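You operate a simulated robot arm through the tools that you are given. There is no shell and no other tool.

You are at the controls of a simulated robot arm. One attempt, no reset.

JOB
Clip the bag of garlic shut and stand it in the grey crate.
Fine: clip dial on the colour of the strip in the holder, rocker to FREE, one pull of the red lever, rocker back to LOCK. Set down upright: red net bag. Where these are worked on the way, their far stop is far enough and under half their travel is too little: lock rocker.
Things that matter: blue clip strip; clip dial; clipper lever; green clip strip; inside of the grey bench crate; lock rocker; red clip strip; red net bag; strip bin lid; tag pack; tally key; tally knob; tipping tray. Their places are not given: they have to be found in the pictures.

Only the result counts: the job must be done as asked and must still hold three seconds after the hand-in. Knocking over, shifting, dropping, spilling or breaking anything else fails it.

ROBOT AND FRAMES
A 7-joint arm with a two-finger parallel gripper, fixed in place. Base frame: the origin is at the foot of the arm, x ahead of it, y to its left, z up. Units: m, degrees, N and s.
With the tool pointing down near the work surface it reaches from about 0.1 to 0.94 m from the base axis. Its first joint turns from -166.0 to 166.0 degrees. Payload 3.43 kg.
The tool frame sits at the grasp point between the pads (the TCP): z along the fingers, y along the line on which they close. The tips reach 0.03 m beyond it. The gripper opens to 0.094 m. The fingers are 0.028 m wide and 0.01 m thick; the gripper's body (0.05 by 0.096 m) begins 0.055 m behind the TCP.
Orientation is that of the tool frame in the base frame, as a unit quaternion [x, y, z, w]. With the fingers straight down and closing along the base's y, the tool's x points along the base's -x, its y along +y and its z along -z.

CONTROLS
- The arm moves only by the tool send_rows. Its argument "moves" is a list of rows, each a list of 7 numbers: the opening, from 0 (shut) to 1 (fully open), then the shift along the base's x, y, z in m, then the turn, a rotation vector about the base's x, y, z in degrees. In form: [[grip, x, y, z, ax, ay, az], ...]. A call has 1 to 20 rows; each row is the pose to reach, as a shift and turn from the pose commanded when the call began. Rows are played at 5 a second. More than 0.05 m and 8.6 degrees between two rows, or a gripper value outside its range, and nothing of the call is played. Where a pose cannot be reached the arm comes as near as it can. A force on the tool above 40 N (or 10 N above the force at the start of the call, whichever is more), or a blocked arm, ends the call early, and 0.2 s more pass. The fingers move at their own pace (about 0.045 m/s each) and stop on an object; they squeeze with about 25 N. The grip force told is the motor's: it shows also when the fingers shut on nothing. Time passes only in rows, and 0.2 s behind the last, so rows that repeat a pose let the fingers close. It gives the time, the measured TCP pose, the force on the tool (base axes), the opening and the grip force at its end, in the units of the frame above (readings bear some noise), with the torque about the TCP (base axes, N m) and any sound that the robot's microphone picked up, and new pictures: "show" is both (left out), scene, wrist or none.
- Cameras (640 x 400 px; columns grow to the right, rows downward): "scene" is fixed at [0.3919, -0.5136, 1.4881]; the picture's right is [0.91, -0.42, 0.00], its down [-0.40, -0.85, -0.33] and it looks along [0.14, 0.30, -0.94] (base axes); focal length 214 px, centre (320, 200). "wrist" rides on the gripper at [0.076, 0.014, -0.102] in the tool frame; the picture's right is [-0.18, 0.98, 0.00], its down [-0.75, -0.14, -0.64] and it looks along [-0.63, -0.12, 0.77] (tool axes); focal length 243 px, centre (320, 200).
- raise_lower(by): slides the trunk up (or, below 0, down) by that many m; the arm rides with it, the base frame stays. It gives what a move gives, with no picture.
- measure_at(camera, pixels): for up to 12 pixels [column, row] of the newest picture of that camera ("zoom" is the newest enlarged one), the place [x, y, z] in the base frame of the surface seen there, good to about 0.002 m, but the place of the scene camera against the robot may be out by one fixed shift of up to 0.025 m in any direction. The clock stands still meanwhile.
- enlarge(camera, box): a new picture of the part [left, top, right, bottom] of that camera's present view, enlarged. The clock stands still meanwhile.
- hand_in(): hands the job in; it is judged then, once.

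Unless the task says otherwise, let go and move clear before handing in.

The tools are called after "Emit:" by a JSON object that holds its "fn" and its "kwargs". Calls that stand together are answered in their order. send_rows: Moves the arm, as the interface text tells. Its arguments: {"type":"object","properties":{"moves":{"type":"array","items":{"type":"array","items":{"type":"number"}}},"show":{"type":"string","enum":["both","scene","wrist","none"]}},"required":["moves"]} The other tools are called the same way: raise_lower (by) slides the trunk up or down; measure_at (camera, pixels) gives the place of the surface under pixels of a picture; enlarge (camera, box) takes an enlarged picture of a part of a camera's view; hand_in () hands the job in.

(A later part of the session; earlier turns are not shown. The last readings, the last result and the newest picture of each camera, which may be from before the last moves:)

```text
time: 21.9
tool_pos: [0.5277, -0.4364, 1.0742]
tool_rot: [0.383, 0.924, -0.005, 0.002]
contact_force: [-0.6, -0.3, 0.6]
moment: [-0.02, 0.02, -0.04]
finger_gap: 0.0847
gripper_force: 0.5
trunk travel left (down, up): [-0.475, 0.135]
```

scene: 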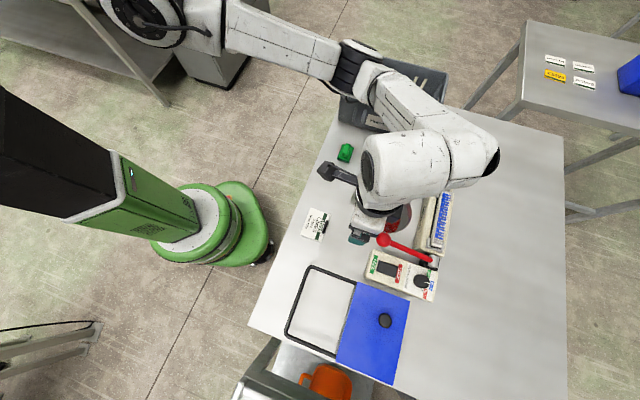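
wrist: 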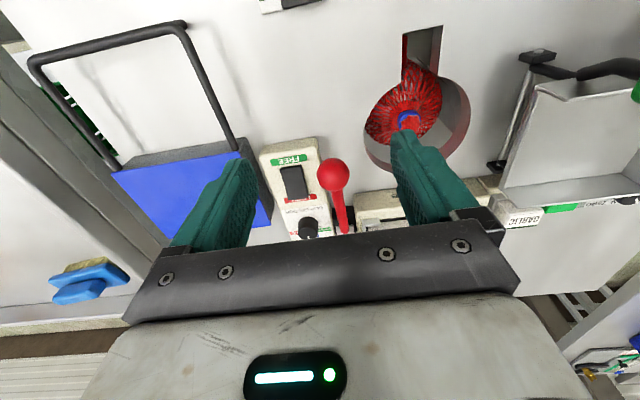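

Let me check the lever's height and the rocker's state now.

Emit:
{"fn": "measure_at", "kwargs": {"camera": "wrist", "pixels": [[332, 172], [333, 180], [339, 205], [293, 172], [296, 182], [298, 191], [290, 160], [300, 199], [410, 120], [400, 128], [420, 100], [408, 112]]}}

Emit:
{"fn": "enlarge", "kwargs": {"camera": "wrist", "box": [350, 20, 490, 180]}}

```text
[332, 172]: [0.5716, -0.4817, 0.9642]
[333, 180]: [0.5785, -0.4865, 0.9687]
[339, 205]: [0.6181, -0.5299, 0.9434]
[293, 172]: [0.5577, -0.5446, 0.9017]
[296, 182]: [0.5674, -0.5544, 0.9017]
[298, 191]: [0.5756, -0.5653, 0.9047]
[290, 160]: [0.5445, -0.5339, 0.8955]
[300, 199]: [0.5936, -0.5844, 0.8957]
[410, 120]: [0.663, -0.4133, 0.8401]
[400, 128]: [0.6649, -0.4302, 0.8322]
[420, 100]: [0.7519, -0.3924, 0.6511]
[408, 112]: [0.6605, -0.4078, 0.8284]
```

```text
2.50 times, centred on (420, 100) of wrist
```

zoom: 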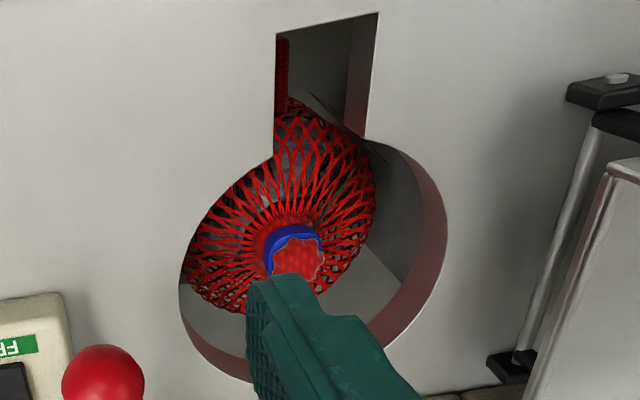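

The lever is back up (knob top 0.969) and the rocker still at FREE. Next: hover closed fingertips over the rocker's LOCK end.

Emit:
{"fn": "send_rows", "kwargs": {"moves": [[0, 0.0175, -0.045, 0, 0, 0, 0], [0, 0.035, -0.09, 0, 0, 0, 0], [0, 0.0525, -0.1373, -0.005, 0, 0, 0], [0, 0.0525, -0.1373, -0.01, 0, 0, 0], [0, 0.0525, -0.1373, -0.05, 0, 0, 0], [0, 0.0525, -0.1373, -0.09, 0, 0, 0], [0, 0.0525, -0.1373, -0.1236, 0, 0, 0], [0, 0.0525, -0.1373, -0.133, 0, 0, 0]], "show": "wrist"}}

Emit:
{"fn": "enlarge", "kwargs": {"camera": "wrist", "box": [250, 60, 410, 230]}}

```text
refused: row 3 steps farther than a row can; nothing moved
```

```text
2.35 times, centred on (330, 145) of wrist
```

zoom: 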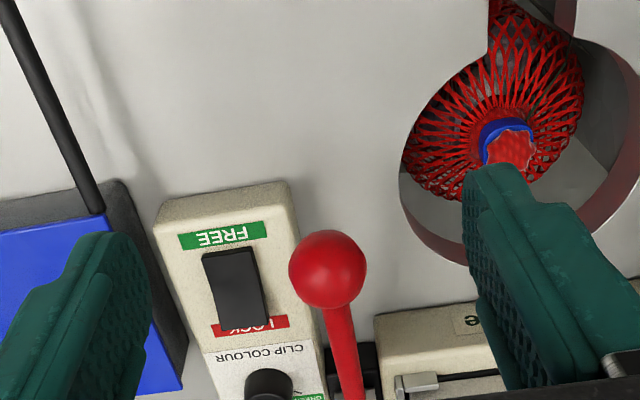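

The move was refused for too big a step (nothing moved); I'll resend it with smaller steps to hover over the LOCK end.

Emit:
{"fn": "send_rows", "kwargs": {"moves": [[0, 0.013, -0.034, 0, 0, 0, 0], [0, 0.026, -0.068, 0, 0, 0, 0], [0, 0.039, -0.103, 0, 0, 0, 0], [0, 0.0525, -0.1373, 0, 0, 0, 0], [0, 0.0525, -0.1373, -0.03, 0, 0, 0], [0, 0.0525, -0.1373, -0.065, 0, 0, 0], [0, 0.0525, -0.1373, -0.1, 0, 0, 0], [0, 0.0525, -0.1373, -0.1236, 0, 0, 0], [0, 0.0525, -0.1373, -0.133, 0, 0, 0]], "show": "wrist"}}

Emit:
{"fn": "enlarge", "kwargs": {"camera": "wrist", "box": [250, 60, 410, 230]}}

```text
time: 23.9
tool_pos: [0.5798, -0.5742, 0.941]
tool_rot: [0.383, 0.924, -0.005, 0.003]
contact_force: [-0.1, 0.0, 0.1]
moment: [-0.03, 0.01, -0.03]
finger_gap: 0.0002
gripper_force: 25.2
trunk travel left (down, up): [-0.475, 0.135]
```

wrist: 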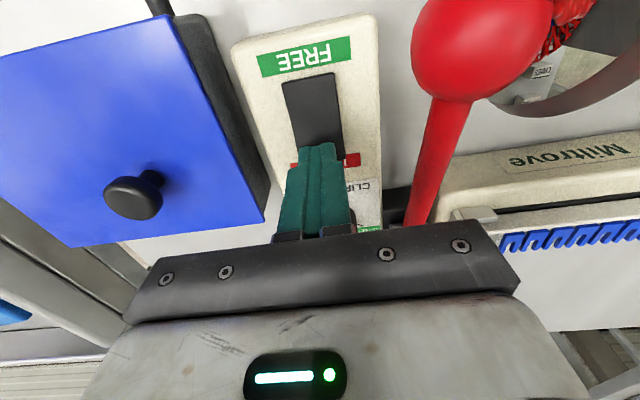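

```text
2.35 times, centred on (330, 145) of wrist
```

zoom: 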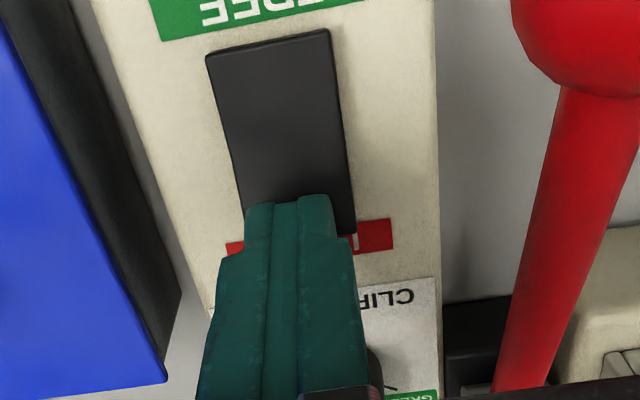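

Tips are over the LOCK end (zoom 290,210). Pressing down in small steps.

Emit:
{"fn": "send_rows", "kwargs": {"moves": [[0, -0.0012, 0.0033, -0.002, 0, 0, 0], [0, -0.0012, 0.0033, -0.005, 0, 0, 0], [0, -0.0012, 0.0033, -0.008, 0, 0, 0], [0, -0.0012, 0.0033, -0.011, 0, 0, 0], [0, -0.0012, 0.0033, -0.013, 0, 0, 0], [0, -0.0012, 0.0033, -0.015, 0, 0, 0]], "show": "wrist"}}

```text
time: 25.1
tool_pos: [0.5787, -0.5718, 0.935]
tool_rot: [0.383, 0.924, -0.009, 0.005]
contact_force: [1.1, 2.7, 9.4]
moment: [0.16, 0.02, -0.12]
finger_gap: 0.0
gripper_force: 24.8
trunk travel left (down, up): [-0.475, 0.135]
stopped in row 5: the force on the tool passed its limit at 44 N (the readings are from after the stop); the commanded pose is now the measured one
```

wrist: 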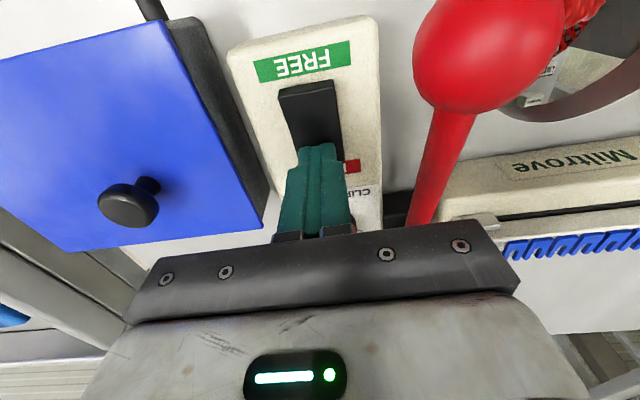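

The press reached the stop (44 N). I'll lift, straighten the small 1.2° tilt, and check the rocker.

Emit:
{"fn": "send_rows", "kwargs": {"moves": [[0, 0, 0, 0.015, 0, 0, 0], [0, -0.02, 0.02, 0.05, 0.6, 0, 0], [0.5, -0.05, 0.05, 0.08, 1.2, 0.1, 0], [0.9, -0.075, 0.075, 0.11, 1.2, 0.1, 0], [0.9, -0.08, 0.08, 0.13, 1.2, 0.1, 0], [0.9, -0.08, 0.08, 0.13, 1.2, 0.1, 0]]}}

Emit:
{"fn": "enlarge", "kwargs": {"camera": "wrist", "box": [260, 110, 380, 220]}}

```text
refused: row 3 steps farther than a row can; nothing moved
```

```text
3.64 times, centred on (320, 165) of wrist
```

zoom: 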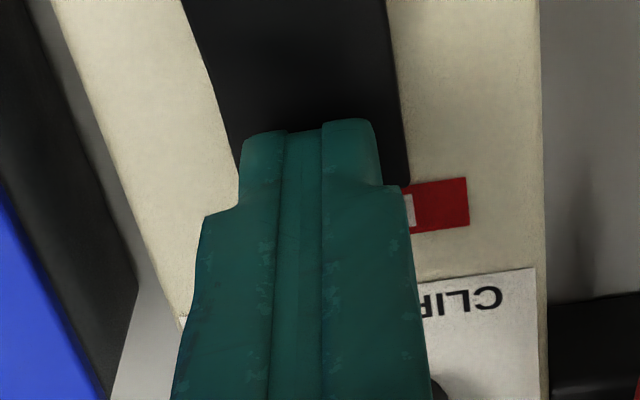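

Nothing moved because one step was slightly too long; I'll resend with shorter steps.

Emit:
{"fn": "send_rows", "kwargs": {"moves": [[0, 0, 0, 0.015, 0, 0, 0], [0, -0.015, 0.015, 0.045, 0.6, 0, 0], [0.5, -0.035, 0.035, 0.075, 1.2, 0.1, 0], [0.9, -0.055, 0.055, 0.105, 1.2, 0.1, 0], [0.9, -0.075, 0.075, 0.13, 1.2, 0.1, 0], [0.9, -0.08, 0.08, 0.13, 1.2, 0.1, 0], [0.9, -0.08, 0.08, 0.13, 1.2, 0.1, 0]]}}

Emit:
{"fn": "enlarge", "kwargs": {"camera": "wrist", "box": [260, 110, 380, 220]}}

```text
time: 26.7
tool_pos: [0.498, -0.4907, 1.0628]
tool_rot: [0.383, 0.924, 0.002, -0.002]
contact_force: [0.1, 0.3, 0.1]
moment: [0.0, 0.0, 0.02]
finger_gap: 0.0845
gripper_force: 0.0
trunk travel left (down, up): [-0.475, 0.135]
```

scene: 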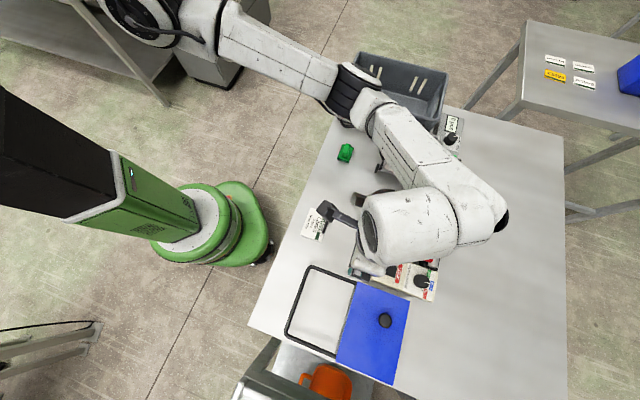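
wrist: 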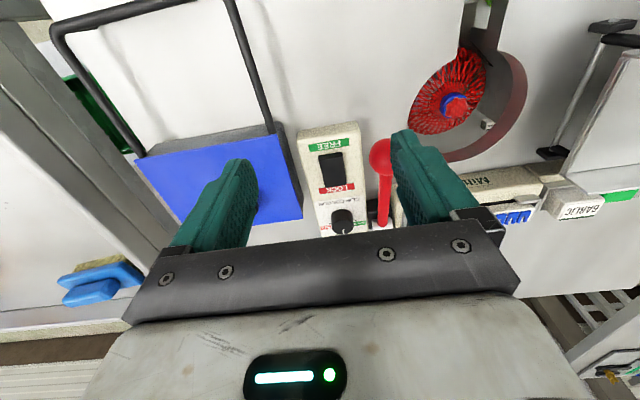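

```text
3.64 times, centred on (320, 165) of wrist
```

zoom: 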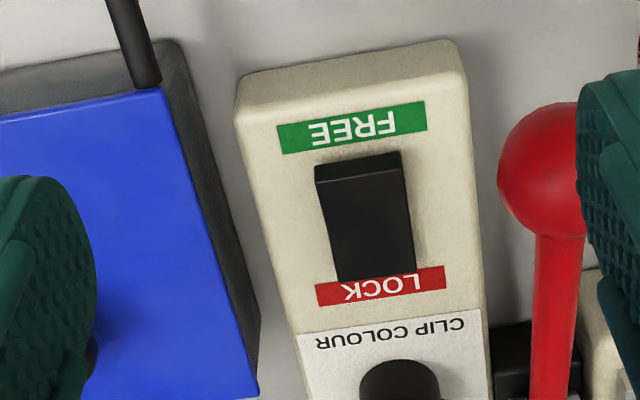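

The rocker shows its FREE end raised again and the LOCK label uncovered, so it is back at LOCK. I'll confirm by measuring and enlarge the bag.

Emit:
{"fn": "measure_at", "kwargs": {"camera": "zoom", "pixels": [[360, 180], [362, 190], [366, 210], [370, 230], [374, 250], [376, 268], [350, 135], [380, 290]]}}

Emit:
{"fn": "enlarge", "kwargs": {"camera": "wrist", "box": [390, 20, 550, 180]}}

Emit:
{"fn": "enlarge", "kwargs": {"camera": "scene", "box": [402, 264, 442, 304]}}

```text
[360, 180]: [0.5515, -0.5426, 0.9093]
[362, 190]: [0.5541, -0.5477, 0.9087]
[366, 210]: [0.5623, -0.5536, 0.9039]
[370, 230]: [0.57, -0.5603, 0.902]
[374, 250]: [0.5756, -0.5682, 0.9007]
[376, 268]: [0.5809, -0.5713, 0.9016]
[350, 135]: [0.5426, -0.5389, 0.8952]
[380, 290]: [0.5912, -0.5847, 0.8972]
```

```text
2.50 times, centred on (470, 100) of wrist
```

zoom: 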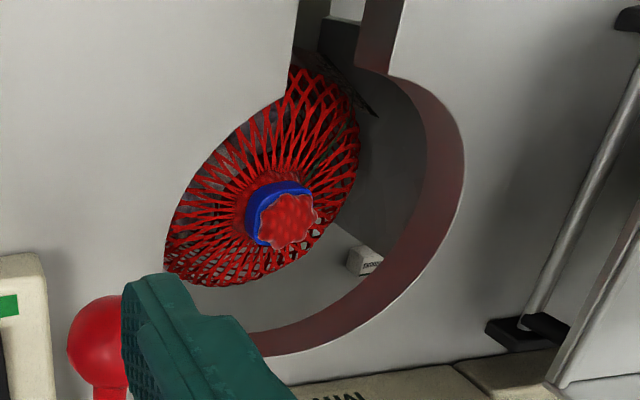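

```text
10.00 times, centred on (422, 284) of scene
```

zoom: 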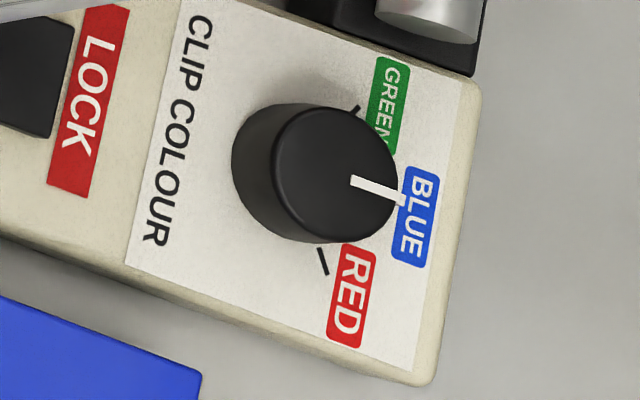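

Dial on BLUE, rocker measured at LOCK. Before fetching the bag I want to know how high the arm links ride over the tray, so I'll measure points on the arm.

Emit:
{"fn": "measure_at", "kwargs": {"camera": "scene", "pixels": [[380, 100], [410, 130], [430, 165], [460, 190], [490, 210], [400, 220], [352, 85], [300, 50], [240, 25], [345, 80], [365, 110], [440, 240]]}}

Emit:
{"fn": "measure_at", "kwargs": {"camera": "wrist", "pixels": [[455, 100], [445, 105], [463, 105], [455, 112], [450, 96], [430, 110], [470, 80], [490, 124], [485, 60], [440, 130], [550, 152], [583, 208]]}}

```text
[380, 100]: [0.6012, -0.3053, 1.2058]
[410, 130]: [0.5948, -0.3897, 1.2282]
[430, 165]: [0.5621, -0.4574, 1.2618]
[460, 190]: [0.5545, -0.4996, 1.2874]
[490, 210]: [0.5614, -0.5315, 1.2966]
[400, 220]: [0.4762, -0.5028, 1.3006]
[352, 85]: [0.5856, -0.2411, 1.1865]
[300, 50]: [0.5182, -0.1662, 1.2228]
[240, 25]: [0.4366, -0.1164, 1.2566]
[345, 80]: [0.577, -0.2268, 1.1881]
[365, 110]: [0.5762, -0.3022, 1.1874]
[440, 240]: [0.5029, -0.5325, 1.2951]
```

```text
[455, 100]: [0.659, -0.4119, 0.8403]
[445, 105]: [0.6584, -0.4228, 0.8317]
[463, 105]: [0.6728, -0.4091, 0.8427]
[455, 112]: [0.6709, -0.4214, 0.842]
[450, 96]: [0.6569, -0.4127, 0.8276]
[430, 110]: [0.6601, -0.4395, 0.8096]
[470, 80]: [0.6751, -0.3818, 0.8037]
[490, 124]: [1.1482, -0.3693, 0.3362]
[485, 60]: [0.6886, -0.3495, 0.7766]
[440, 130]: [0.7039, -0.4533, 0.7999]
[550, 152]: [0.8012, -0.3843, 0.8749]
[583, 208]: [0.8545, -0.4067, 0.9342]
```

The elbow rides at about z 1.19 (its underside lower), and the neck tuft of the bag is at about (0.663,-0.414,0.842), below bench level. I'll raise the trunk so the arm links keep clear of the tray when I reach down.

Emit:
{"fn": "raise_lower", "kwargs": {"by": 0.13}}

```text
time: 28.3
tool_pos: [0.4989, -0.4914, 1.194]
tool_rot: [0.382, 0.924, 0.002, -0.001]
contact_force: [-0.3, 0.1, -1.1]
moment: [-0.01, 0.01, 0.0]
finger_gap: 0.0844
gripper_force: 0.1
trunk travel left (down, up): [-0.605, 0.005]
```

Now move over the bag at a safe height to look straight down at its neck.

Emit:
{"fn": "send_rows", "kwargs": {"moves": [[1, 0.03, 0.014, -0.02, 0, 0, 0], [1, 0.06, 0.028, -0.04, 0, 0, 0], [1, 0.09, 0.042, -0.06, 0, 0, 0], [1, 0.12, 0.056, -0.08, 0, 0, 0], [1, 0.15, 0.07, -0.1, 0, 0, 0], [1, 0.164, 0.077, -0.12, 0, 0, 0]]}}

Emit:
{"fn": "enlarge", "kwargs": {"camera": "wrist", "box": [220, 40, 420, 200]}}

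```text
time: 29.7
tool_pos: [0.6633, -0.4149, 1.0731]
tool_rot: [0.382, 0.924, 0.001, -0.001]
contact_force: [0.0, -0.3, 0.8]
moment: [-0.02, 0.02, 0.04]
finger_gap: 0.0939
gripper_force: 0.1
trunk travel left (down, up): [-0.605, 0.005]
```

scene: 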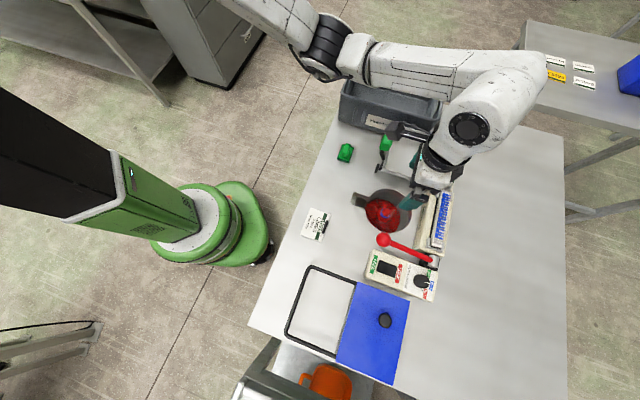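
wrist: 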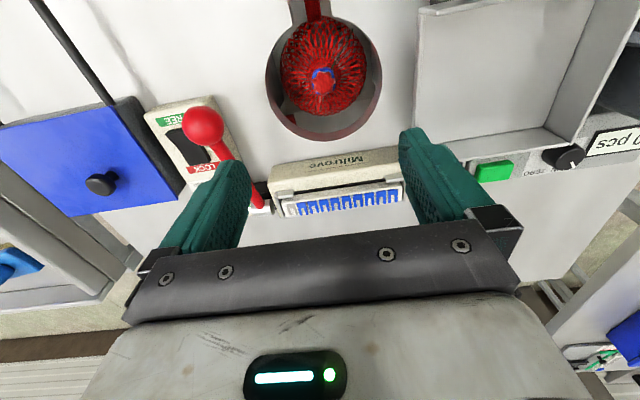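

```text
2.50 times, centred on (320, 120) of wrist
```

zoom: 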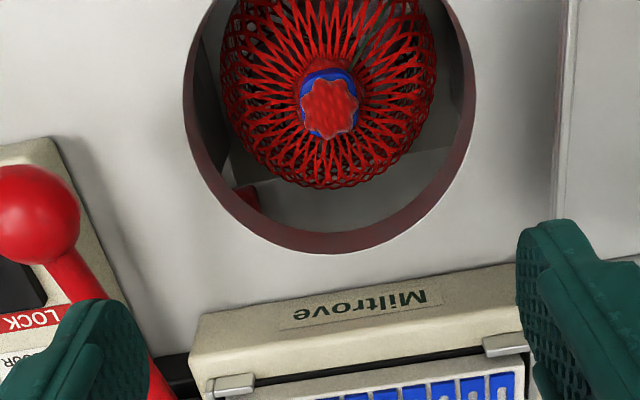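

The bag stands in the well with its blue-clipped neck near column 323. I'll measure the neck, bag outline, red bit at (247,195), and the slot.

Emit:
{"fn": "measure_at", "kwargs": {"camera": "zoom", "pixels": [[330, 105], [310, 105], [350, 105], [330, 130], [330, 82], [303, 95], [228, 90], [430, 90], [330, 180], [247, 195], [330, 210], [270, 160]]}}

Emit:
{"fn": "enlarge", "kwargs": {"camera": "wrist", "box": [250, 0, 400, 145]}}

Emit:
{"fn": "enlarge", "kwargs": {"camera": "scene", "box": [345, 175, 425, 245]}}

```text
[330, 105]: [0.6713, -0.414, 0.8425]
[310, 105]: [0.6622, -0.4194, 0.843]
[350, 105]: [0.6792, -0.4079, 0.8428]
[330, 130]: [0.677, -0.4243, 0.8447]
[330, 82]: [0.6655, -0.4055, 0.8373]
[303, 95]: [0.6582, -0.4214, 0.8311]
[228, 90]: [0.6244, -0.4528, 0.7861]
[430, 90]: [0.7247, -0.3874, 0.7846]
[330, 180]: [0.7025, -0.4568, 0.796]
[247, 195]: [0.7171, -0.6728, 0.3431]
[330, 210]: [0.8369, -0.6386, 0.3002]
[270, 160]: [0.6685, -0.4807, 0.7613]
```

```text
2.76 times, centred on (325, 72) of wrist
```

zoom: 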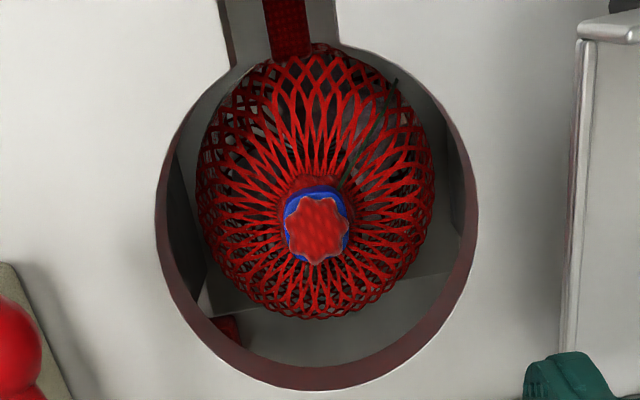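

```text
5.71 times, centred on (385, 210) of scene
```

zoom: 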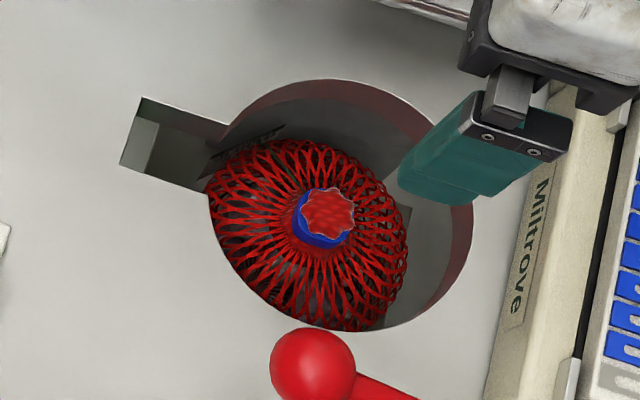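

Checking what lies in the slot (red strip at 290,25 of the wrist zoom) and the dark plate beside the bag before I reach in.

Emit:
{"fn": "enlarge", "kwargs": {"camera": "wrist", "box": [270, 0, 370, 60]}}

Emit:
{"fn": "measure_at", "kwargs": {"camera": "wrist", "pixels": [[313, 3], [313, 12], [296, 8], [330, 8], [345, 35], [280, 45], [272, 80], [380, 90], [325, 138], [340, 125], [365, 105], [285, 110]]}}

Emit:
{"fn": "measure_at", "kwargs": {"camera": "scene", "pixels": [[372, 199], [368, 203], [374, 196], [363, 200], [365, 195], [385, 212], [372, 213], [400, 224], [379, 228], [398, 200]]}}

```text
6.40 times, centred on (320, 30) of wrist
```

zoom: 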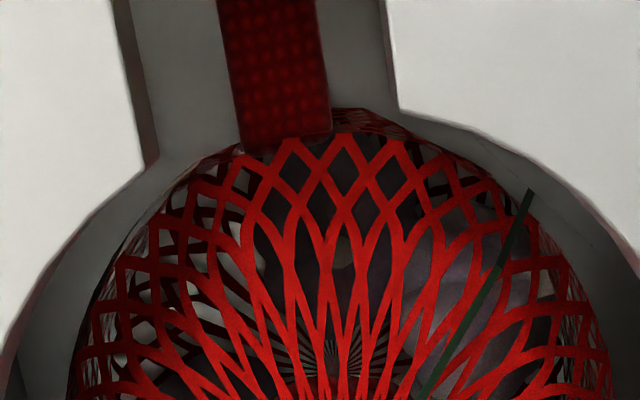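

```text
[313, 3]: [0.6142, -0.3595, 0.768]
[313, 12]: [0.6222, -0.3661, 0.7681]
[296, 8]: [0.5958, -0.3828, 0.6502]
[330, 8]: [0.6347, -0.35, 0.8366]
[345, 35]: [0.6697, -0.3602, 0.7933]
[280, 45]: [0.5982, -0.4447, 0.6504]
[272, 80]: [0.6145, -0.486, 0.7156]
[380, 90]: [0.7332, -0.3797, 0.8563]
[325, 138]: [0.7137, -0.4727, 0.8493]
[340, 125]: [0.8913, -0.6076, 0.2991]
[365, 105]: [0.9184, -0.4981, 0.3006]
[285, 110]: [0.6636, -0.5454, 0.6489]
```

```text
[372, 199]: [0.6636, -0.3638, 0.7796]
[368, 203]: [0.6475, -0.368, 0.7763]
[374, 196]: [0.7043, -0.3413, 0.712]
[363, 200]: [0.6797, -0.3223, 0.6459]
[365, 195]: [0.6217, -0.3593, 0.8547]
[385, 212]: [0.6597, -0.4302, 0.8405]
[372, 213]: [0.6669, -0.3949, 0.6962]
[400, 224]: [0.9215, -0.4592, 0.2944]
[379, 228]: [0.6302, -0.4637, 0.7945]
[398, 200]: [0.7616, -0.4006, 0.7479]
```

The bag has a red tab (z 0.768) lying in the slot, so it must come straight up without turning. I'll check the arm links' height over the tray and crate before going down.

Emit:
{"fn": "measure_at", "kwargs": {"camera": "scene", "pixels": [[470, 128], [505, 90], [530, 70], [440, 65], [390, 65], [350, 55], [325, 50], [445, 165], [430, 185], [460, 150], [405, 130], [385, 142]]}}

Emit:
{"fn": "enlarge", "kwargs": {"camera": "scene", "box": [330, 20, 560, 220]}}

```text
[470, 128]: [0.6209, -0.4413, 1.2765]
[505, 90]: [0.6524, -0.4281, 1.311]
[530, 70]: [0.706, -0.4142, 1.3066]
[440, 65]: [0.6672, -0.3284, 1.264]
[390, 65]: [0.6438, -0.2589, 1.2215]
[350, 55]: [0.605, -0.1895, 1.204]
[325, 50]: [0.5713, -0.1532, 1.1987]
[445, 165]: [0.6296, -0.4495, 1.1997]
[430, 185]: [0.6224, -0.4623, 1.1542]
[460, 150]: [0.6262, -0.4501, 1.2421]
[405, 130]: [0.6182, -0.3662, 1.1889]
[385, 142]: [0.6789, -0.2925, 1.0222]
```

```text
2.00 times, centred on (445, 120) of scene
```

zoom: 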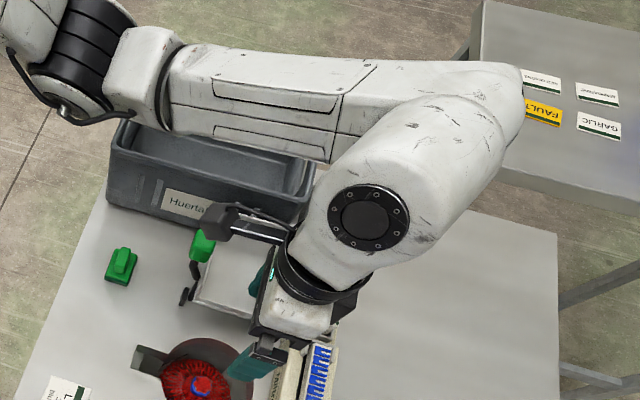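

The tuft centre is (0.671,-0.414,0.843). The forearm passes close beside the tray's green handle (z 1.02), so I'll lower in stages and check the clearance each time.

Emit:
{"fn": "send_rows", "kwargs": {"moves": [[0.65, 0.0077, 0.0007, -0.02, 0, 0, 0], [0.65, 0.0077, 0.0007, -0.05, 0, 0, 0], [0.65, 0.0077, 0.0007, -0.08, 0, 0, 0]]}}

Emit:
{"fn": "enlarge", "kwargs": {"camera": "scene", "box": [310, 40, 540, 230]}}

```text
time: 30.5
tool_pos: [0.6716, -0.4139, 0.9926]
tool_rot: [0.383, 0.924, 0.001, 0.0]
contact_force: [-0.1, 0.6, 0.7]
moment: [0.02, 0.02, 0.0]
finger_gap: 0.061
gripper_force: 0.0
trunk travel left (down, up): [-0.605, 0.005]
```

scene: 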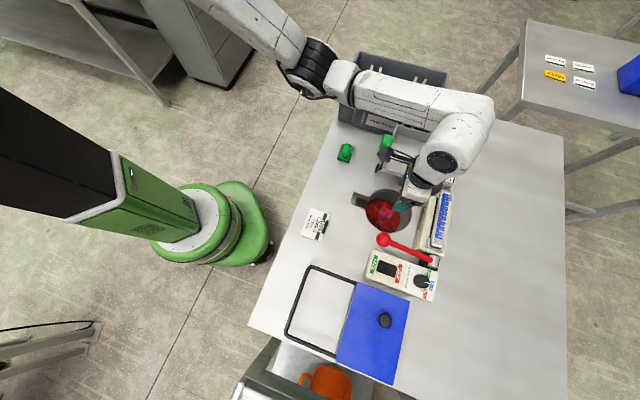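
wrist: 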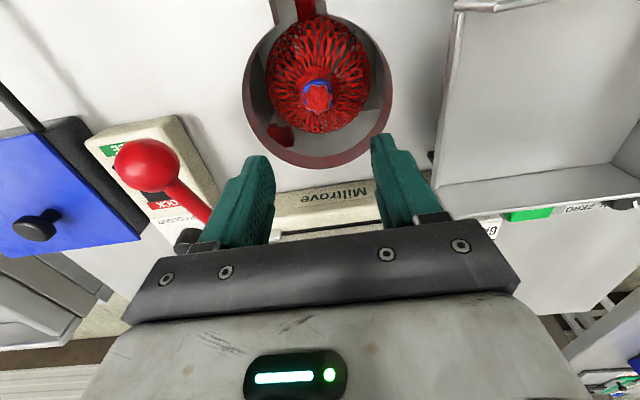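

```text
2.11 times, centred on (425, 135) of scene
```

zoom: 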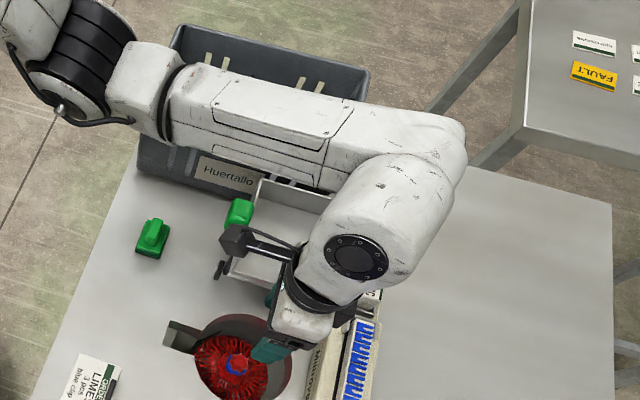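

Measuring the forearm's lower edge, the elbow and the handle in this view.

Emit:
{"fn": "measure_at", "kwargs": {"camera": "zoom", "pixels": [[85, 100], [65, 115], [170, 130], [200, 150], [240, 165], [290, 180], [320, 185], [240, 205], [232, 240], [265, 245], [340, 250], [400, 180]]}}

```text
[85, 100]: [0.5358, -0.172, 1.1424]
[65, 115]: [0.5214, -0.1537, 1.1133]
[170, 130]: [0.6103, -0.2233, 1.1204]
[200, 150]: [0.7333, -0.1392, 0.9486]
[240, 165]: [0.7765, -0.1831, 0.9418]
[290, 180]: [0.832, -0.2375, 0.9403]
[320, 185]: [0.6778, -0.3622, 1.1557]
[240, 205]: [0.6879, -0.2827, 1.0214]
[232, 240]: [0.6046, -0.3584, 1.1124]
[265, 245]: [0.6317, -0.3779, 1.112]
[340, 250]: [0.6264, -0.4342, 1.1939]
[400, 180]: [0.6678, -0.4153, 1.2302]
```

I need the forearm's axis and thickness above the handle; measuring across its width and on the elbow.

Emit:
{"fn": "measure_at", "kwargs": {"camera": "zoom", "pixels": [[270, 85], [265, 110], [258, 140], [255, 160], [190, 75], [180, 105], [172, 140], [350, 110], [330, 150], [95, 30], [120, 60], [150, 80]]}}

```text
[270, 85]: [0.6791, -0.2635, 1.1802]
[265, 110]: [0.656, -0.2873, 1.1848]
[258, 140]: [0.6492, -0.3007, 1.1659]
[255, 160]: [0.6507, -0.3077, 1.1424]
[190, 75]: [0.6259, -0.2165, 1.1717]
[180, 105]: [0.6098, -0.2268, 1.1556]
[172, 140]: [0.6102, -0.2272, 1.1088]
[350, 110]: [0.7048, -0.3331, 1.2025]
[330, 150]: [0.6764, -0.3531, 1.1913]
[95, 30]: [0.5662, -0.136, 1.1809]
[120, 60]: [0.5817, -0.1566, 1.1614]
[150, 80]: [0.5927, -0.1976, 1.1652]
```

Forearm axis passes almost over the tray handle, and going another 14 cm straight down would bring it onto it. I'll tilt the hand 24° (wrist leaning back toward the robot, fingers toward the clipper) so the forearm swings clear, and check.

Emit:
{"fn": "send_rows", "kwargs": {"moves": [[0.65, 0, 0, 0, -2.8, -2.8, 0], [0.65, 0, 0, 0, -5.6, -5.6, 0], [0.65, 0, 0, 0, -8.5, -8.5, 0], [0.65, 0, 0, 0, -11.3, -11.3, 0], [0.65, 0, 0, 0, -14.1, -14.1, 0], [0.65, 0, 0, 0, -17, -17, 0]]}}

Emit:
{"fn": "enlarge", "kwargs": {"camera": "scene", "box": [290, 40, 520, 230]}}

```text
time: 31.9
tool_pos: [0.6711, -0.4138, 0.9938]
tool_rot: [0.373, 0.904, -0.079, 0.192]
contact_force: [-0.5, 0.5, -0.6]
moment: [0.03, -0.03, -0.03]
finger_gap: 0.0614
gripper_force: 0.2
trunk travel left (down, up): [-0.605, 0.005]
```

scene: 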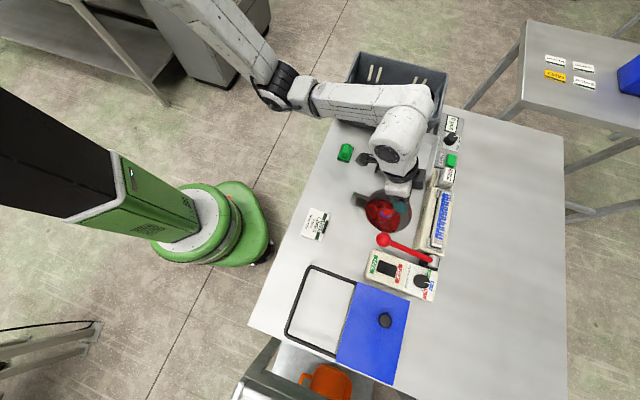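
wrist: 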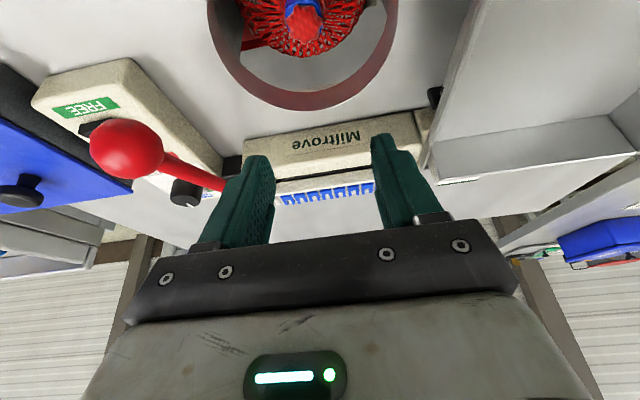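

```text
2.11 times, centred on (405, 135) of scene
```

zoom: 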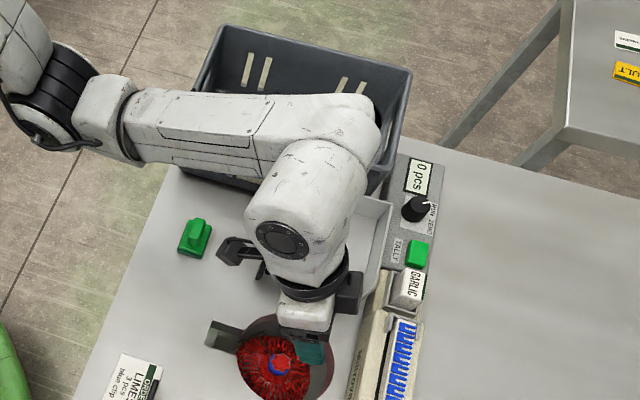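

The wrist link now covers the handle in this view; measuring its heights and places.

Emit:
{"fn": "measure_at", "kwargs": {"camera": "zoom", "pixels": [[283, 238], [265, 215], [252, 200], [250, 230], [265, 262], [320, 270], [340, 230], [310, 180], [345, 125], [200, 120], [170, 150], [120, 140]]}}

Emit:
{"fn": "measure_at", "kwargs": {"camera": "zoom", "pixels": [[230, 165], [260, 170], [240, 250], [225, 245], [265, 272], [340, 280], [350, 295], [60, 140], [85, 130], [300, 330], [280, 310], [365, 150]]}}

```text
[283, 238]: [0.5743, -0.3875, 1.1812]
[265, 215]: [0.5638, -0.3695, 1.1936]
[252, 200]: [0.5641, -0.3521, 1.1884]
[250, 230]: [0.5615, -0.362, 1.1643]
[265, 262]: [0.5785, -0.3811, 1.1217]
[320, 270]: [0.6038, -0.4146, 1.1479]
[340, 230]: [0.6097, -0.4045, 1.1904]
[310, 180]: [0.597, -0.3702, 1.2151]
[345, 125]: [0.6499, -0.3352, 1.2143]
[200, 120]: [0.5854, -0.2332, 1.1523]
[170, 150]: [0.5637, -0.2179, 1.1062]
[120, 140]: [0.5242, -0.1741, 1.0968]
```

```text
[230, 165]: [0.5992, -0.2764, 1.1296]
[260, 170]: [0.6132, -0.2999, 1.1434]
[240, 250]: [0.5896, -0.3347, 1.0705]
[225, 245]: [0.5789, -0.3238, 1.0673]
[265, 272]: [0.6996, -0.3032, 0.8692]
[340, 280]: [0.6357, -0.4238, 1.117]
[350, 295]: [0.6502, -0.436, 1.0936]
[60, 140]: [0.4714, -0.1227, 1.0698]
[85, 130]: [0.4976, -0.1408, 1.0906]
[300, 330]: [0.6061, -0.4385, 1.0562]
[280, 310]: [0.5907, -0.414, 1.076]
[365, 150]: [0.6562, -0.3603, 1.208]
```

The handle (0.688,-0.283) is still under the far half of the forearm. I'll swing the lean round so the wrist leans toward -x instead (turn +45° about z at this height), which moves the forearm sideways off the handle, then check again.

Emit:
{"fn": "send_rows", "kwargs": {"moves": [[0.65, 0, 0, 0, 0, 0, 7.5], [0.65, 0, 0, 0, 0, 0, 15], [0.65, 0, 0, 0, 0, 0, 22.5], [0.65, 0, 0, 0, 0, 0, 30], [0.65, 0, 0, 0, 0, 0, 37.5], [0.65, 0, 0, 0, 0, 0, 45]]}}

Emit:
{"fn": "enlarge", "kwargs": {"camera": "scene", "box": [290, 40, 520, 230]}}

```text
time: 33.3
tool_pos: [0.6701, -0.4117, 0.9936]
tool_rot: [-0.001, 0.978, 0.0, 0.207]
contact_force: [0.7, 0.8, 0.4]
moment: [-0.02, 0.04, 0.0]
finger_gap: 0.0611
gripper_force: 0.1
trunk travel left (down, up): [-0.605, 0.005]
```

scene: 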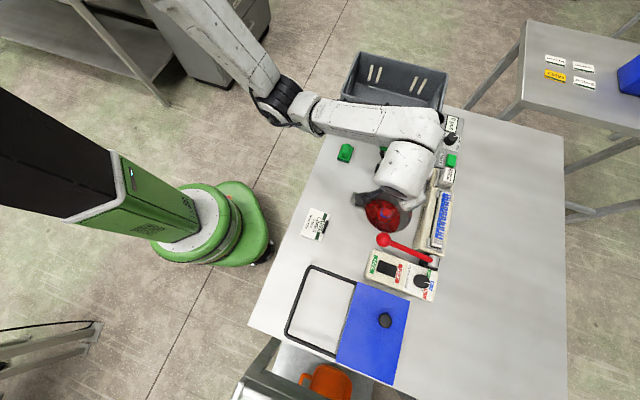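
wrist: 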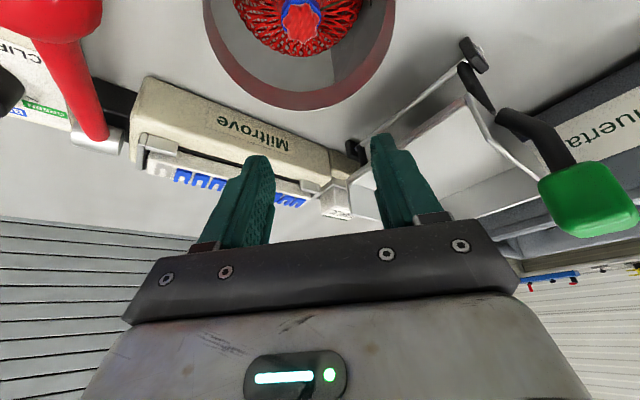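

```text
2.11 times, centred on (405, 135) of scene
```

zoom: 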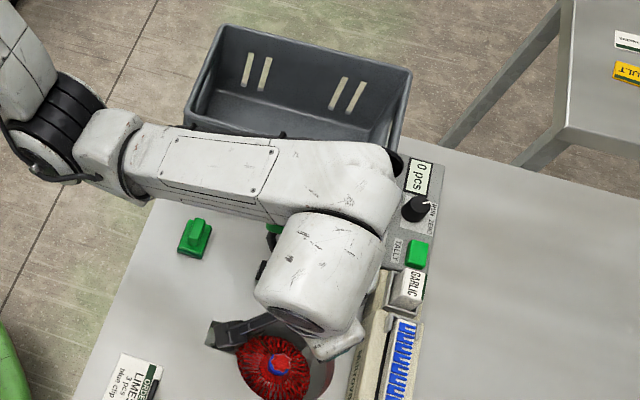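

Measuring the forearm and wrist link again against the handle (green bit at zoom 273,228).

Emit:
{"fn": "measure_at", "kwargs": {"camera": "zoom", "pixels": [[150, 195], [180, 200], [220, 210], [255, 218], [273, 228], [225, 165], [300, 180], [370, 180], [340, 240], [280, 260], [262, 290], [300, 320]]}}

Emit:
{"fn": "measure_at", "kwargs": {"camera": "zoom", "pixels": [[290, 150], [350, 150], [385, 165], [375, 215], [200, 135], [345, 320], [330, 345], [360, 340], [245, 325], [225, 335], [60, 130], [110, 180]]}}

```text
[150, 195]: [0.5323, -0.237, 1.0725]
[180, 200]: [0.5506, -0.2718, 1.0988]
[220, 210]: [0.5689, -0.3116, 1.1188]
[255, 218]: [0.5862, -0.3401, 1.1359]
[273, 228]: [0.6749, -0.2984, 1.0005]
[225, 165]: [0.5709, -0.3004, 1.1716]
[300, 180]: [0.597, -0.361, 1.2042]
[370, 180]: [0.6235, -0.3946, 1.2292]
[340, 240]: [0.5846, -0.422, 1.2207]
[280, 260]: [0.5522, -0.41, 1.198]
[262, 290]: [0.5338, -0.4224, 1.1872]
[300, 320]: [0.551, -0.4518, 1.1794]
```

```text
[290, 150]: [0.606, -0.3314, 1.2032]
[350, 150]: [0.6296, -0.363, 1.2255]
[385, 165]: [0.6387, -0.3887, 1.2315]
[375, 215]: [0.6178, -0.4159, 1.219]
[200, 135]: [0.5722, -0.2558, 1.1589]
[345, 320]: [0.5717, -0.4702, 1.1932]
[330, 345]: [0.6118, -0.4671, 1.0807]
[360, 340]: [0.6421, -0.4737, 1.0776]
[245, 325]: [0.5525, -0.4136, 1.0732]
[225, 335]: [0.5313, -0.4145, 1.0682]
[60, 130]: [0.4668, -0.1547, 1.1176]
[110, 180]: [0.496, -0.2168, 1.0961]
```

Forearm's near edge is now 0.117 m from the handle line, better but still only just clear. I'll lean 8° more and lower 6 cm, then re-measure.

Emit:
{"fn": "send_rows", "kwargs": {"moves": [[0.65, 0, -0.001, 0, 0, -4, 0], [0.65, 0.0005, -0.002, 0, 0, -8, 0], [0.65, 0.0005, -0.002, -0.03, 0, -8, 0], [0.65, 0.0005, -0.002, -0.06, 0, -8, 0], [0.65, 0.0005, -0.002, -0.06, 0, -8, 0]]}}

Emit:
{"fn": "enlarge", "kwargs": {"camera": "scene", "box": [290, 40, 520, 230]}}

```text
time: 34.5
tool_pos: [0.671, -0.4158, 0.9346]
tool_rot: [0.0, 0.961, 0.001, 0.276]
contact_force: [-0.5, -0.6, 1.0]
moment: [0.02, 0.0, 0.03]
finger_gap: 0.0611
gripper_force: 0.0
trunk travel left (down, up): [-0.605, 0.005]
```

scene: 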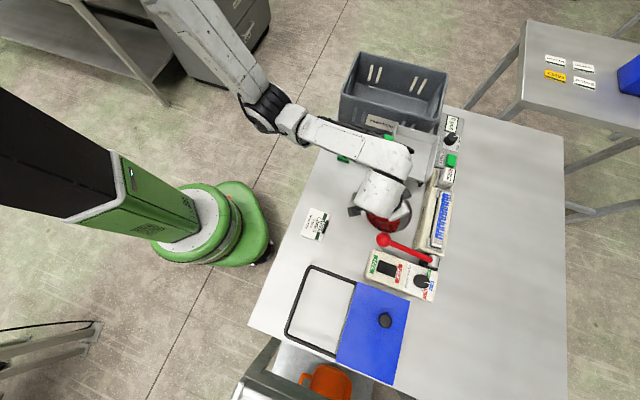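
wrist: 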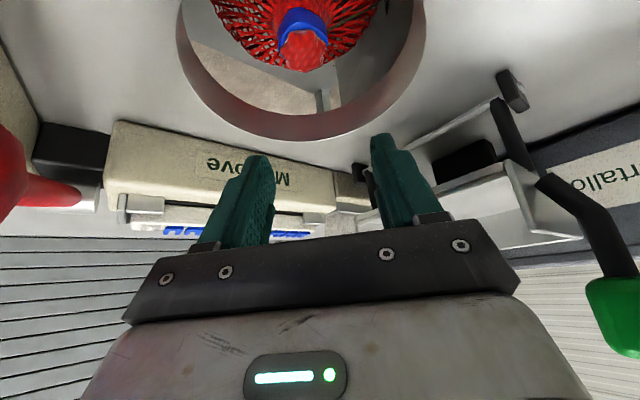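

```text
2.11 times, centred on (405, 135) of scene
```

zoom: 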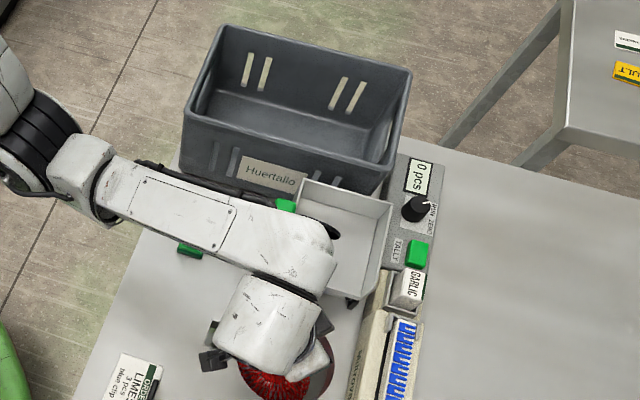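

The handle's green top is now visible behind the forearm (zoom 286,205). Measuring distances again.

Emit:
{"fn": "measure_at", "kwargs": {"camera": "zoom", "pixels": [[286, 205], [280, 203], [292, 207], [290, 222], [270, 212], [240, 200], [315, 225], [330, 245], [180, 240], [220, 262], [245, 240], [200, 175]]}}

Emit:
{"fn": "measure_at", "kwargs": {"camera": "zoom", "pixels": [[330, 225], [300, 335], [270, 365], [235, 345], [215, 330], [245, 290], [320, 345], [310, 320], [100, 180], [110, 215], [210, 355], [185, 250]]}}

```text
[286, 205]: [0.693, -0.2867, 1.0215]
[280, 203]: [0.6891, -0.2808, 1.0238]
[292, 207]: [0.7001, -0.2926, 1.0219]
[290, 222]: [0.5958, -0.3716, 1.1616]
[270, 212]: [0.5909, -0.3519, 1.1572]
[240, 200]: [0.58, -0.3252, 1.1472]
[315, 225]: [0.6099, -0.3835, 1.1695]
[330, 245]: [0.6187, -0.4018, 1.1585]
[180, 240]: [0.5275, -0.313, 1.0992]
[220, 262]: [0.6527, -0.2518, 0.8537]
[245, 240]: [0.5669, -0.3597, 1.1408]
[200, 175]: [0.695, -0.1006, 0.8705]
```

```text
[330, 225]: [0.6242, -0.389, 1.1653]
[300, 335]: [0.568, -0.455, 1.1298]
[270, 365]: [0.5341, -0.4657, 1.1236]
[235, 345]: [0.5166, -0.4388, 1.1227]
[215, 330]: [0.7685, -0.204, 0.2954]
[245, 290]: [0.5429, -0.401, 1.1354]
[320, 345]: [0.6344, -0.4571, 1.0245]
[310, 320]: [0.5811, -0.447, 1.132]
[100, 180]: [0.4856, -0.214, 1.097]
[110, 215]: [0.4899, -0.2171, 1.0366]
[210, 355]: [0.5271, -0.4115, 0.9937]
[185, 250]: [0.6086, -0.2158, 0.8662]
```

Now the handle is 0.12 m from the forearm's top edge (about 5 cm of clear gap). Checking the tuft's place once more from this close view before the final descent.

Emit:
{"fn": "enlarge", "kwargs": {"camera": "wrist", "box": [240, 0, 370, 80]}}

Emit:
{"fn": "measure_at", "kwargs": {"camera": "wrist", "pixels": [[303, 50], [285, 50], [320, 50], [303, 62], [303, 38], [303, 20], [283, 25], [324, 25], [303, 68], [260, 45], [345, 45]]}}

```text
4.92 times, centred on (305, 40) of wrist
```

zoom: 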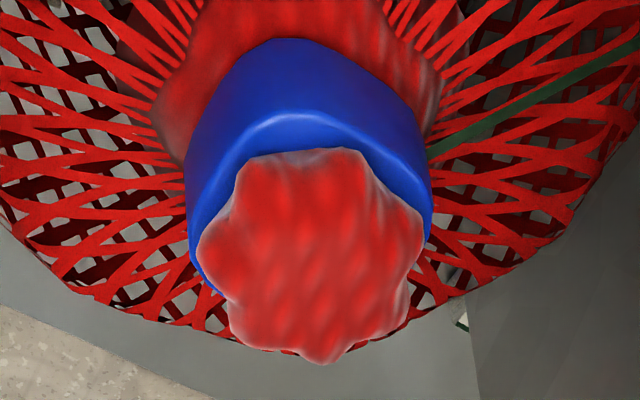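

```text
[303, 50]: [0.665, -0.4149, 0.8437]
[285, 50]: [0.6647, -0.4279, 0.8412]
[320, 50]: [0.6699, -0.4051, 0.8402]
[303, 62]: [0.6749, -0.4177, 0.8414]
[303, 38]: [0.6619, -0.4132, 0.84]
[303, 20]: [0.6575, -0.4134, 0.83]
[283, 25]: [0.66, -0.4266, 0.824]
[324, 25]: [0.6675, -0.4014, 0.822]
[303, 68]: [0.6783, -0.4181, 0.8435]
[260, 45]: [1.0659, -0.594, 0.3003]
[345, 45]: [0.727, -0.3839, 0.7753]
```

Neck centre is (0.670,-0.4155), clip sides ±0.013. I'll lower another 5 cm, easing 1 cm toward -x so the pads centre on the neck, and check clearances.

Emit:
{"fn": "send_rows", "kwargs": {"moves": [[0.65, -0.005, 0, -0.02, 0, 0, 0], [0.65, -0.01, 0, -0.035, 0, 0, 0], [0.65, -0.01, 0, -0.05, 0, 0, 0], [0.65, -0.01, 0, -0.05, 0, 0, 0]]}}

Emit:
{"fn": "enlarge", "kwargs": {"camera": "scene", "box": [320, 100, 470, 270]}}

```text
time: 35.5
tool_pos: [0.6606, -0.4156, 0.8837]
tool_rot: [0.0, 0.961, 0.002, 0.275]
contact_force: [0.0, 0.7, 0.2]
moment: [-0.03, 0.01, -0.02]
finger_gap: 0.0611
gripper_force: 0.0
trunk travel left (down, up): [-0.605, 0.005]
```

scene: 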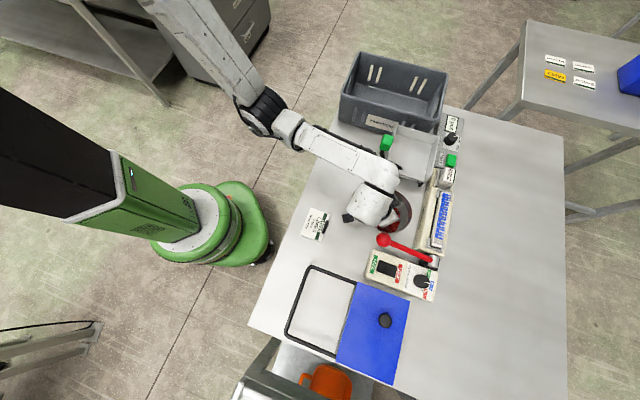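
wrist: 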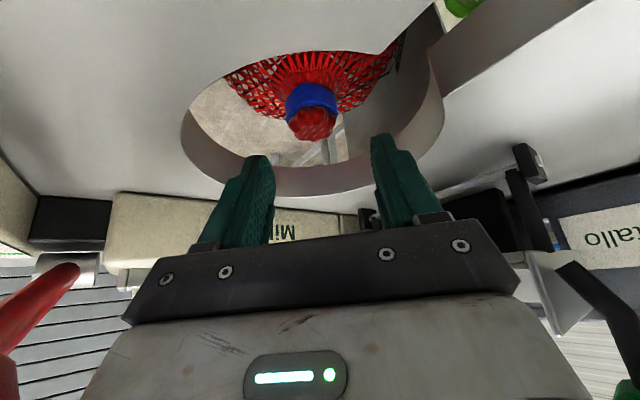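

```text
2.35 times, centred on (395, 185) of scene
```

zoom: 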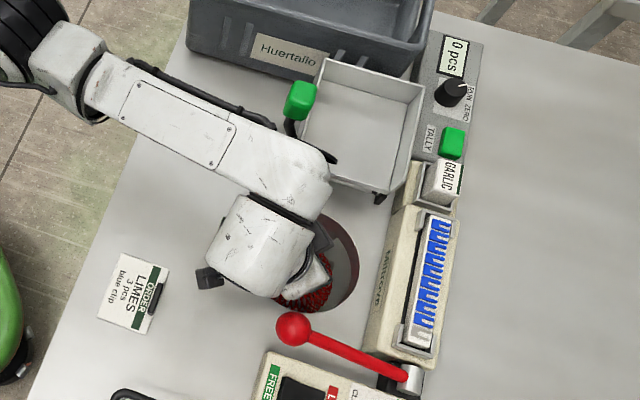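

The forearm and handle look separate here; measuring the nearest parts (zoom 330,157, handle rod 293,128, wrist link vs lever knob).

Emit:
{"fn": "measure_at", "kwargs": {"camera": "zoom", "pixels": [[300, 100], [292, 128], [330, 157], [315, 150], [270, 120], [295, 140], [250, 290], [275, 270], [295, 325], [205, 275], [325, 185], [320, 265]]}}

```text
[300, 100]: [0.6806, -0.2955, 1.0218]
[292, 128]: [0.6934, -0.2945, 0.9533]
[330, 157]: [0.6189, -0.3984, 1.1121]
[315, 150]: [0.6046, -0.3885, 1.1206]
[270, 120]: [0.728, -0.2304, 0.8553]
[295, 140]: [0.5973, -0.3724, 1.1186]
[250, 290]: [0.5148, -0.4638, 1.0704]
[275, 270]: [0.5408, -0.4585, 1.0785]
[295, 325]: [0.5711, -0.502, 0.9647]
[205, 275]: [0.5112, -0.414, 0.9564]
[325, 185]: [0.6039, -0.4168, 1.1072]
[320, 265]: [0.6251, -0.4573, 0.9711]
```

Everything is clear by 5 cm or more. Lowering the last 2.9 cm to the neck, then closing.

Emit:
{"fn": "send_rows", "kwargs": {"moves": [[0.65, 0, 0, -0.015, 0, 0, 0], [0.65, 0, 0, -0.0285, 0, 0, 0], [0.4, 0, 0, -0.0285, 0, 0, 0], [0.2, 0, 0, -0.0285, 0, 0, 0], [0, 0, 0, -0.0285, 0, 0, 0], [0, 0, 0, -0.0285, 0, 0, 0], [0, 0, 0, -0.0285, 0, 0, 0]]}}

Emit:
{"fn": "enlarge", "kwargs": {"camera": "wrist", "box": [220, 60, 420, 240]}}

```text
time: 37.1
tool_pos: [0.6613, -0.416, 0.8544]
tool_rot: [0.0, 0.962, 0.001, 0.274]
contact_force: [-0.6, -1.3, 0.7]
moment: [-0.03, 0.03, 0.01]
finger_gap: 0.0321
gripper_force: 25.1
trunk travel left (down, up): [-0.605, 0.005]
```

scene: 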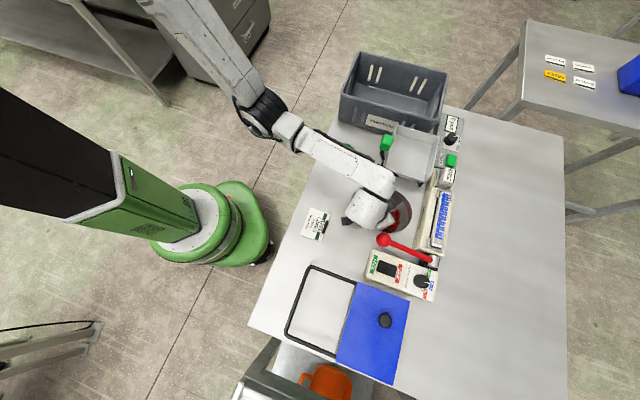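
wrist: 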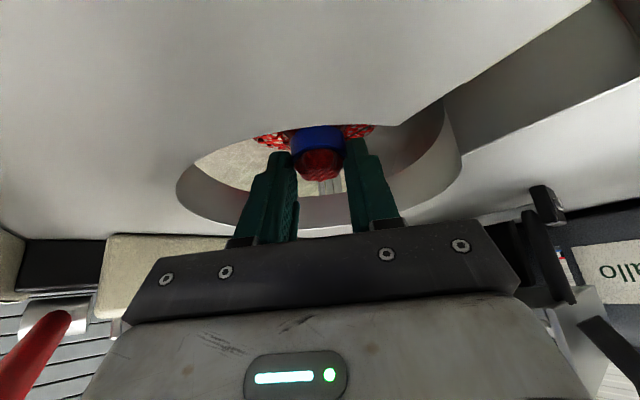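

```text
2.22 times, centred on (320, 150) of wrist
```

zoom: 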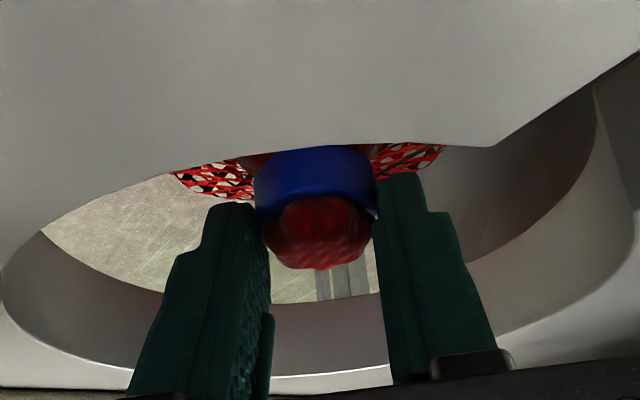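

The fingers hold the clip (gap 0.032) but only with their tips. I'll open slightly, advance 5 mm along the fingers for a deeper hold, and close again.

Emit:
{"fn": "send_rows", "kwargs": {"moves": [[0.45, 0, 0, 0, 0, 0, 0], [0.45, 0, 0, 0, 0, 0, 0], [0.45, 0.0015, 0, -0.003, 0, 0, 0], [0.45, 0.003, 0, -0.0055, 0, 0, 0], [0.2, 0.003, 0, -0.0055, 0, 0, 0], [0, 0.003, 0, -0.0055, 0, 0, 0], [0, 0.003, 0, -0.0055, 0, 0, 0], [0, 0.003, 0, -0.0055, 0, 0, 0]]}}

Emit:
{"fn": "enlarge", "kwargs": {"camera": "wrist", "box": [220, 60, 420, 240]}}

```text
time: 38.9
tool_pos: [0.663, -0.4157, 0.8504]
tool_rot: [0.0, 0.961, 0.0, 0.275]
contact_force: [-0.7, -1.1, 0.3]
moment: [-0.07, 0.06, -0.01]
finger_gap: 0.032
gripper_force: 25.1
trunk travel left (down, up): [-0.605, 0.005]
```

scene: 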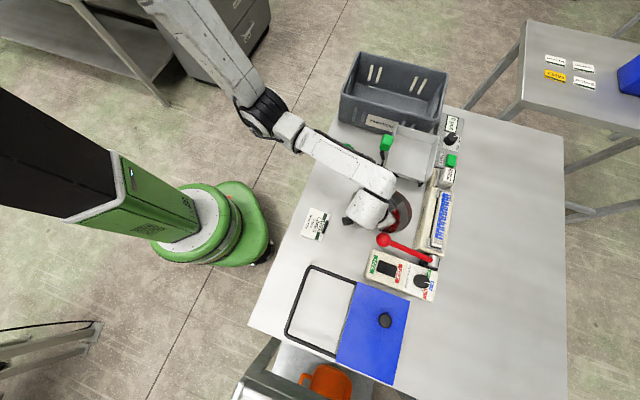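
wrist: 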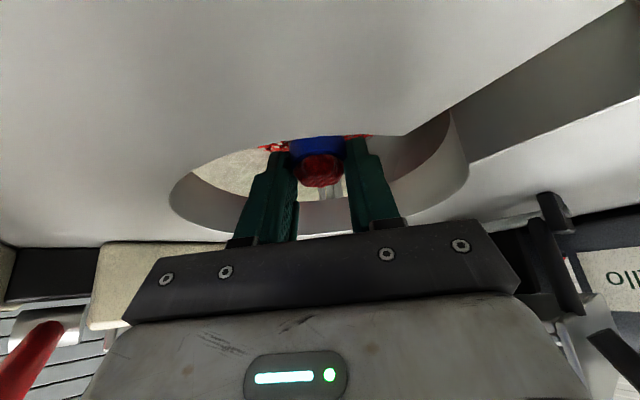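

```text
2.22 times, centred on (320, 150) of wrist
```

zoom: 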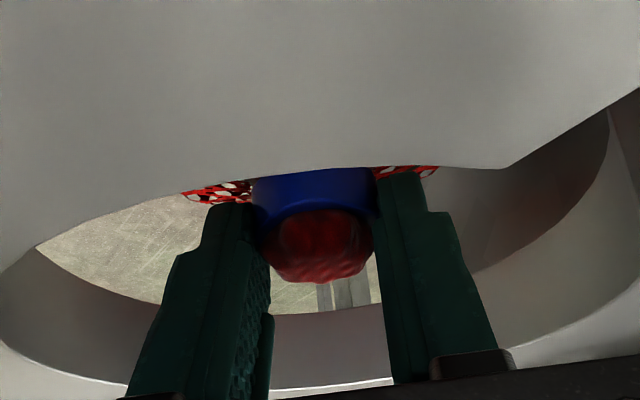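

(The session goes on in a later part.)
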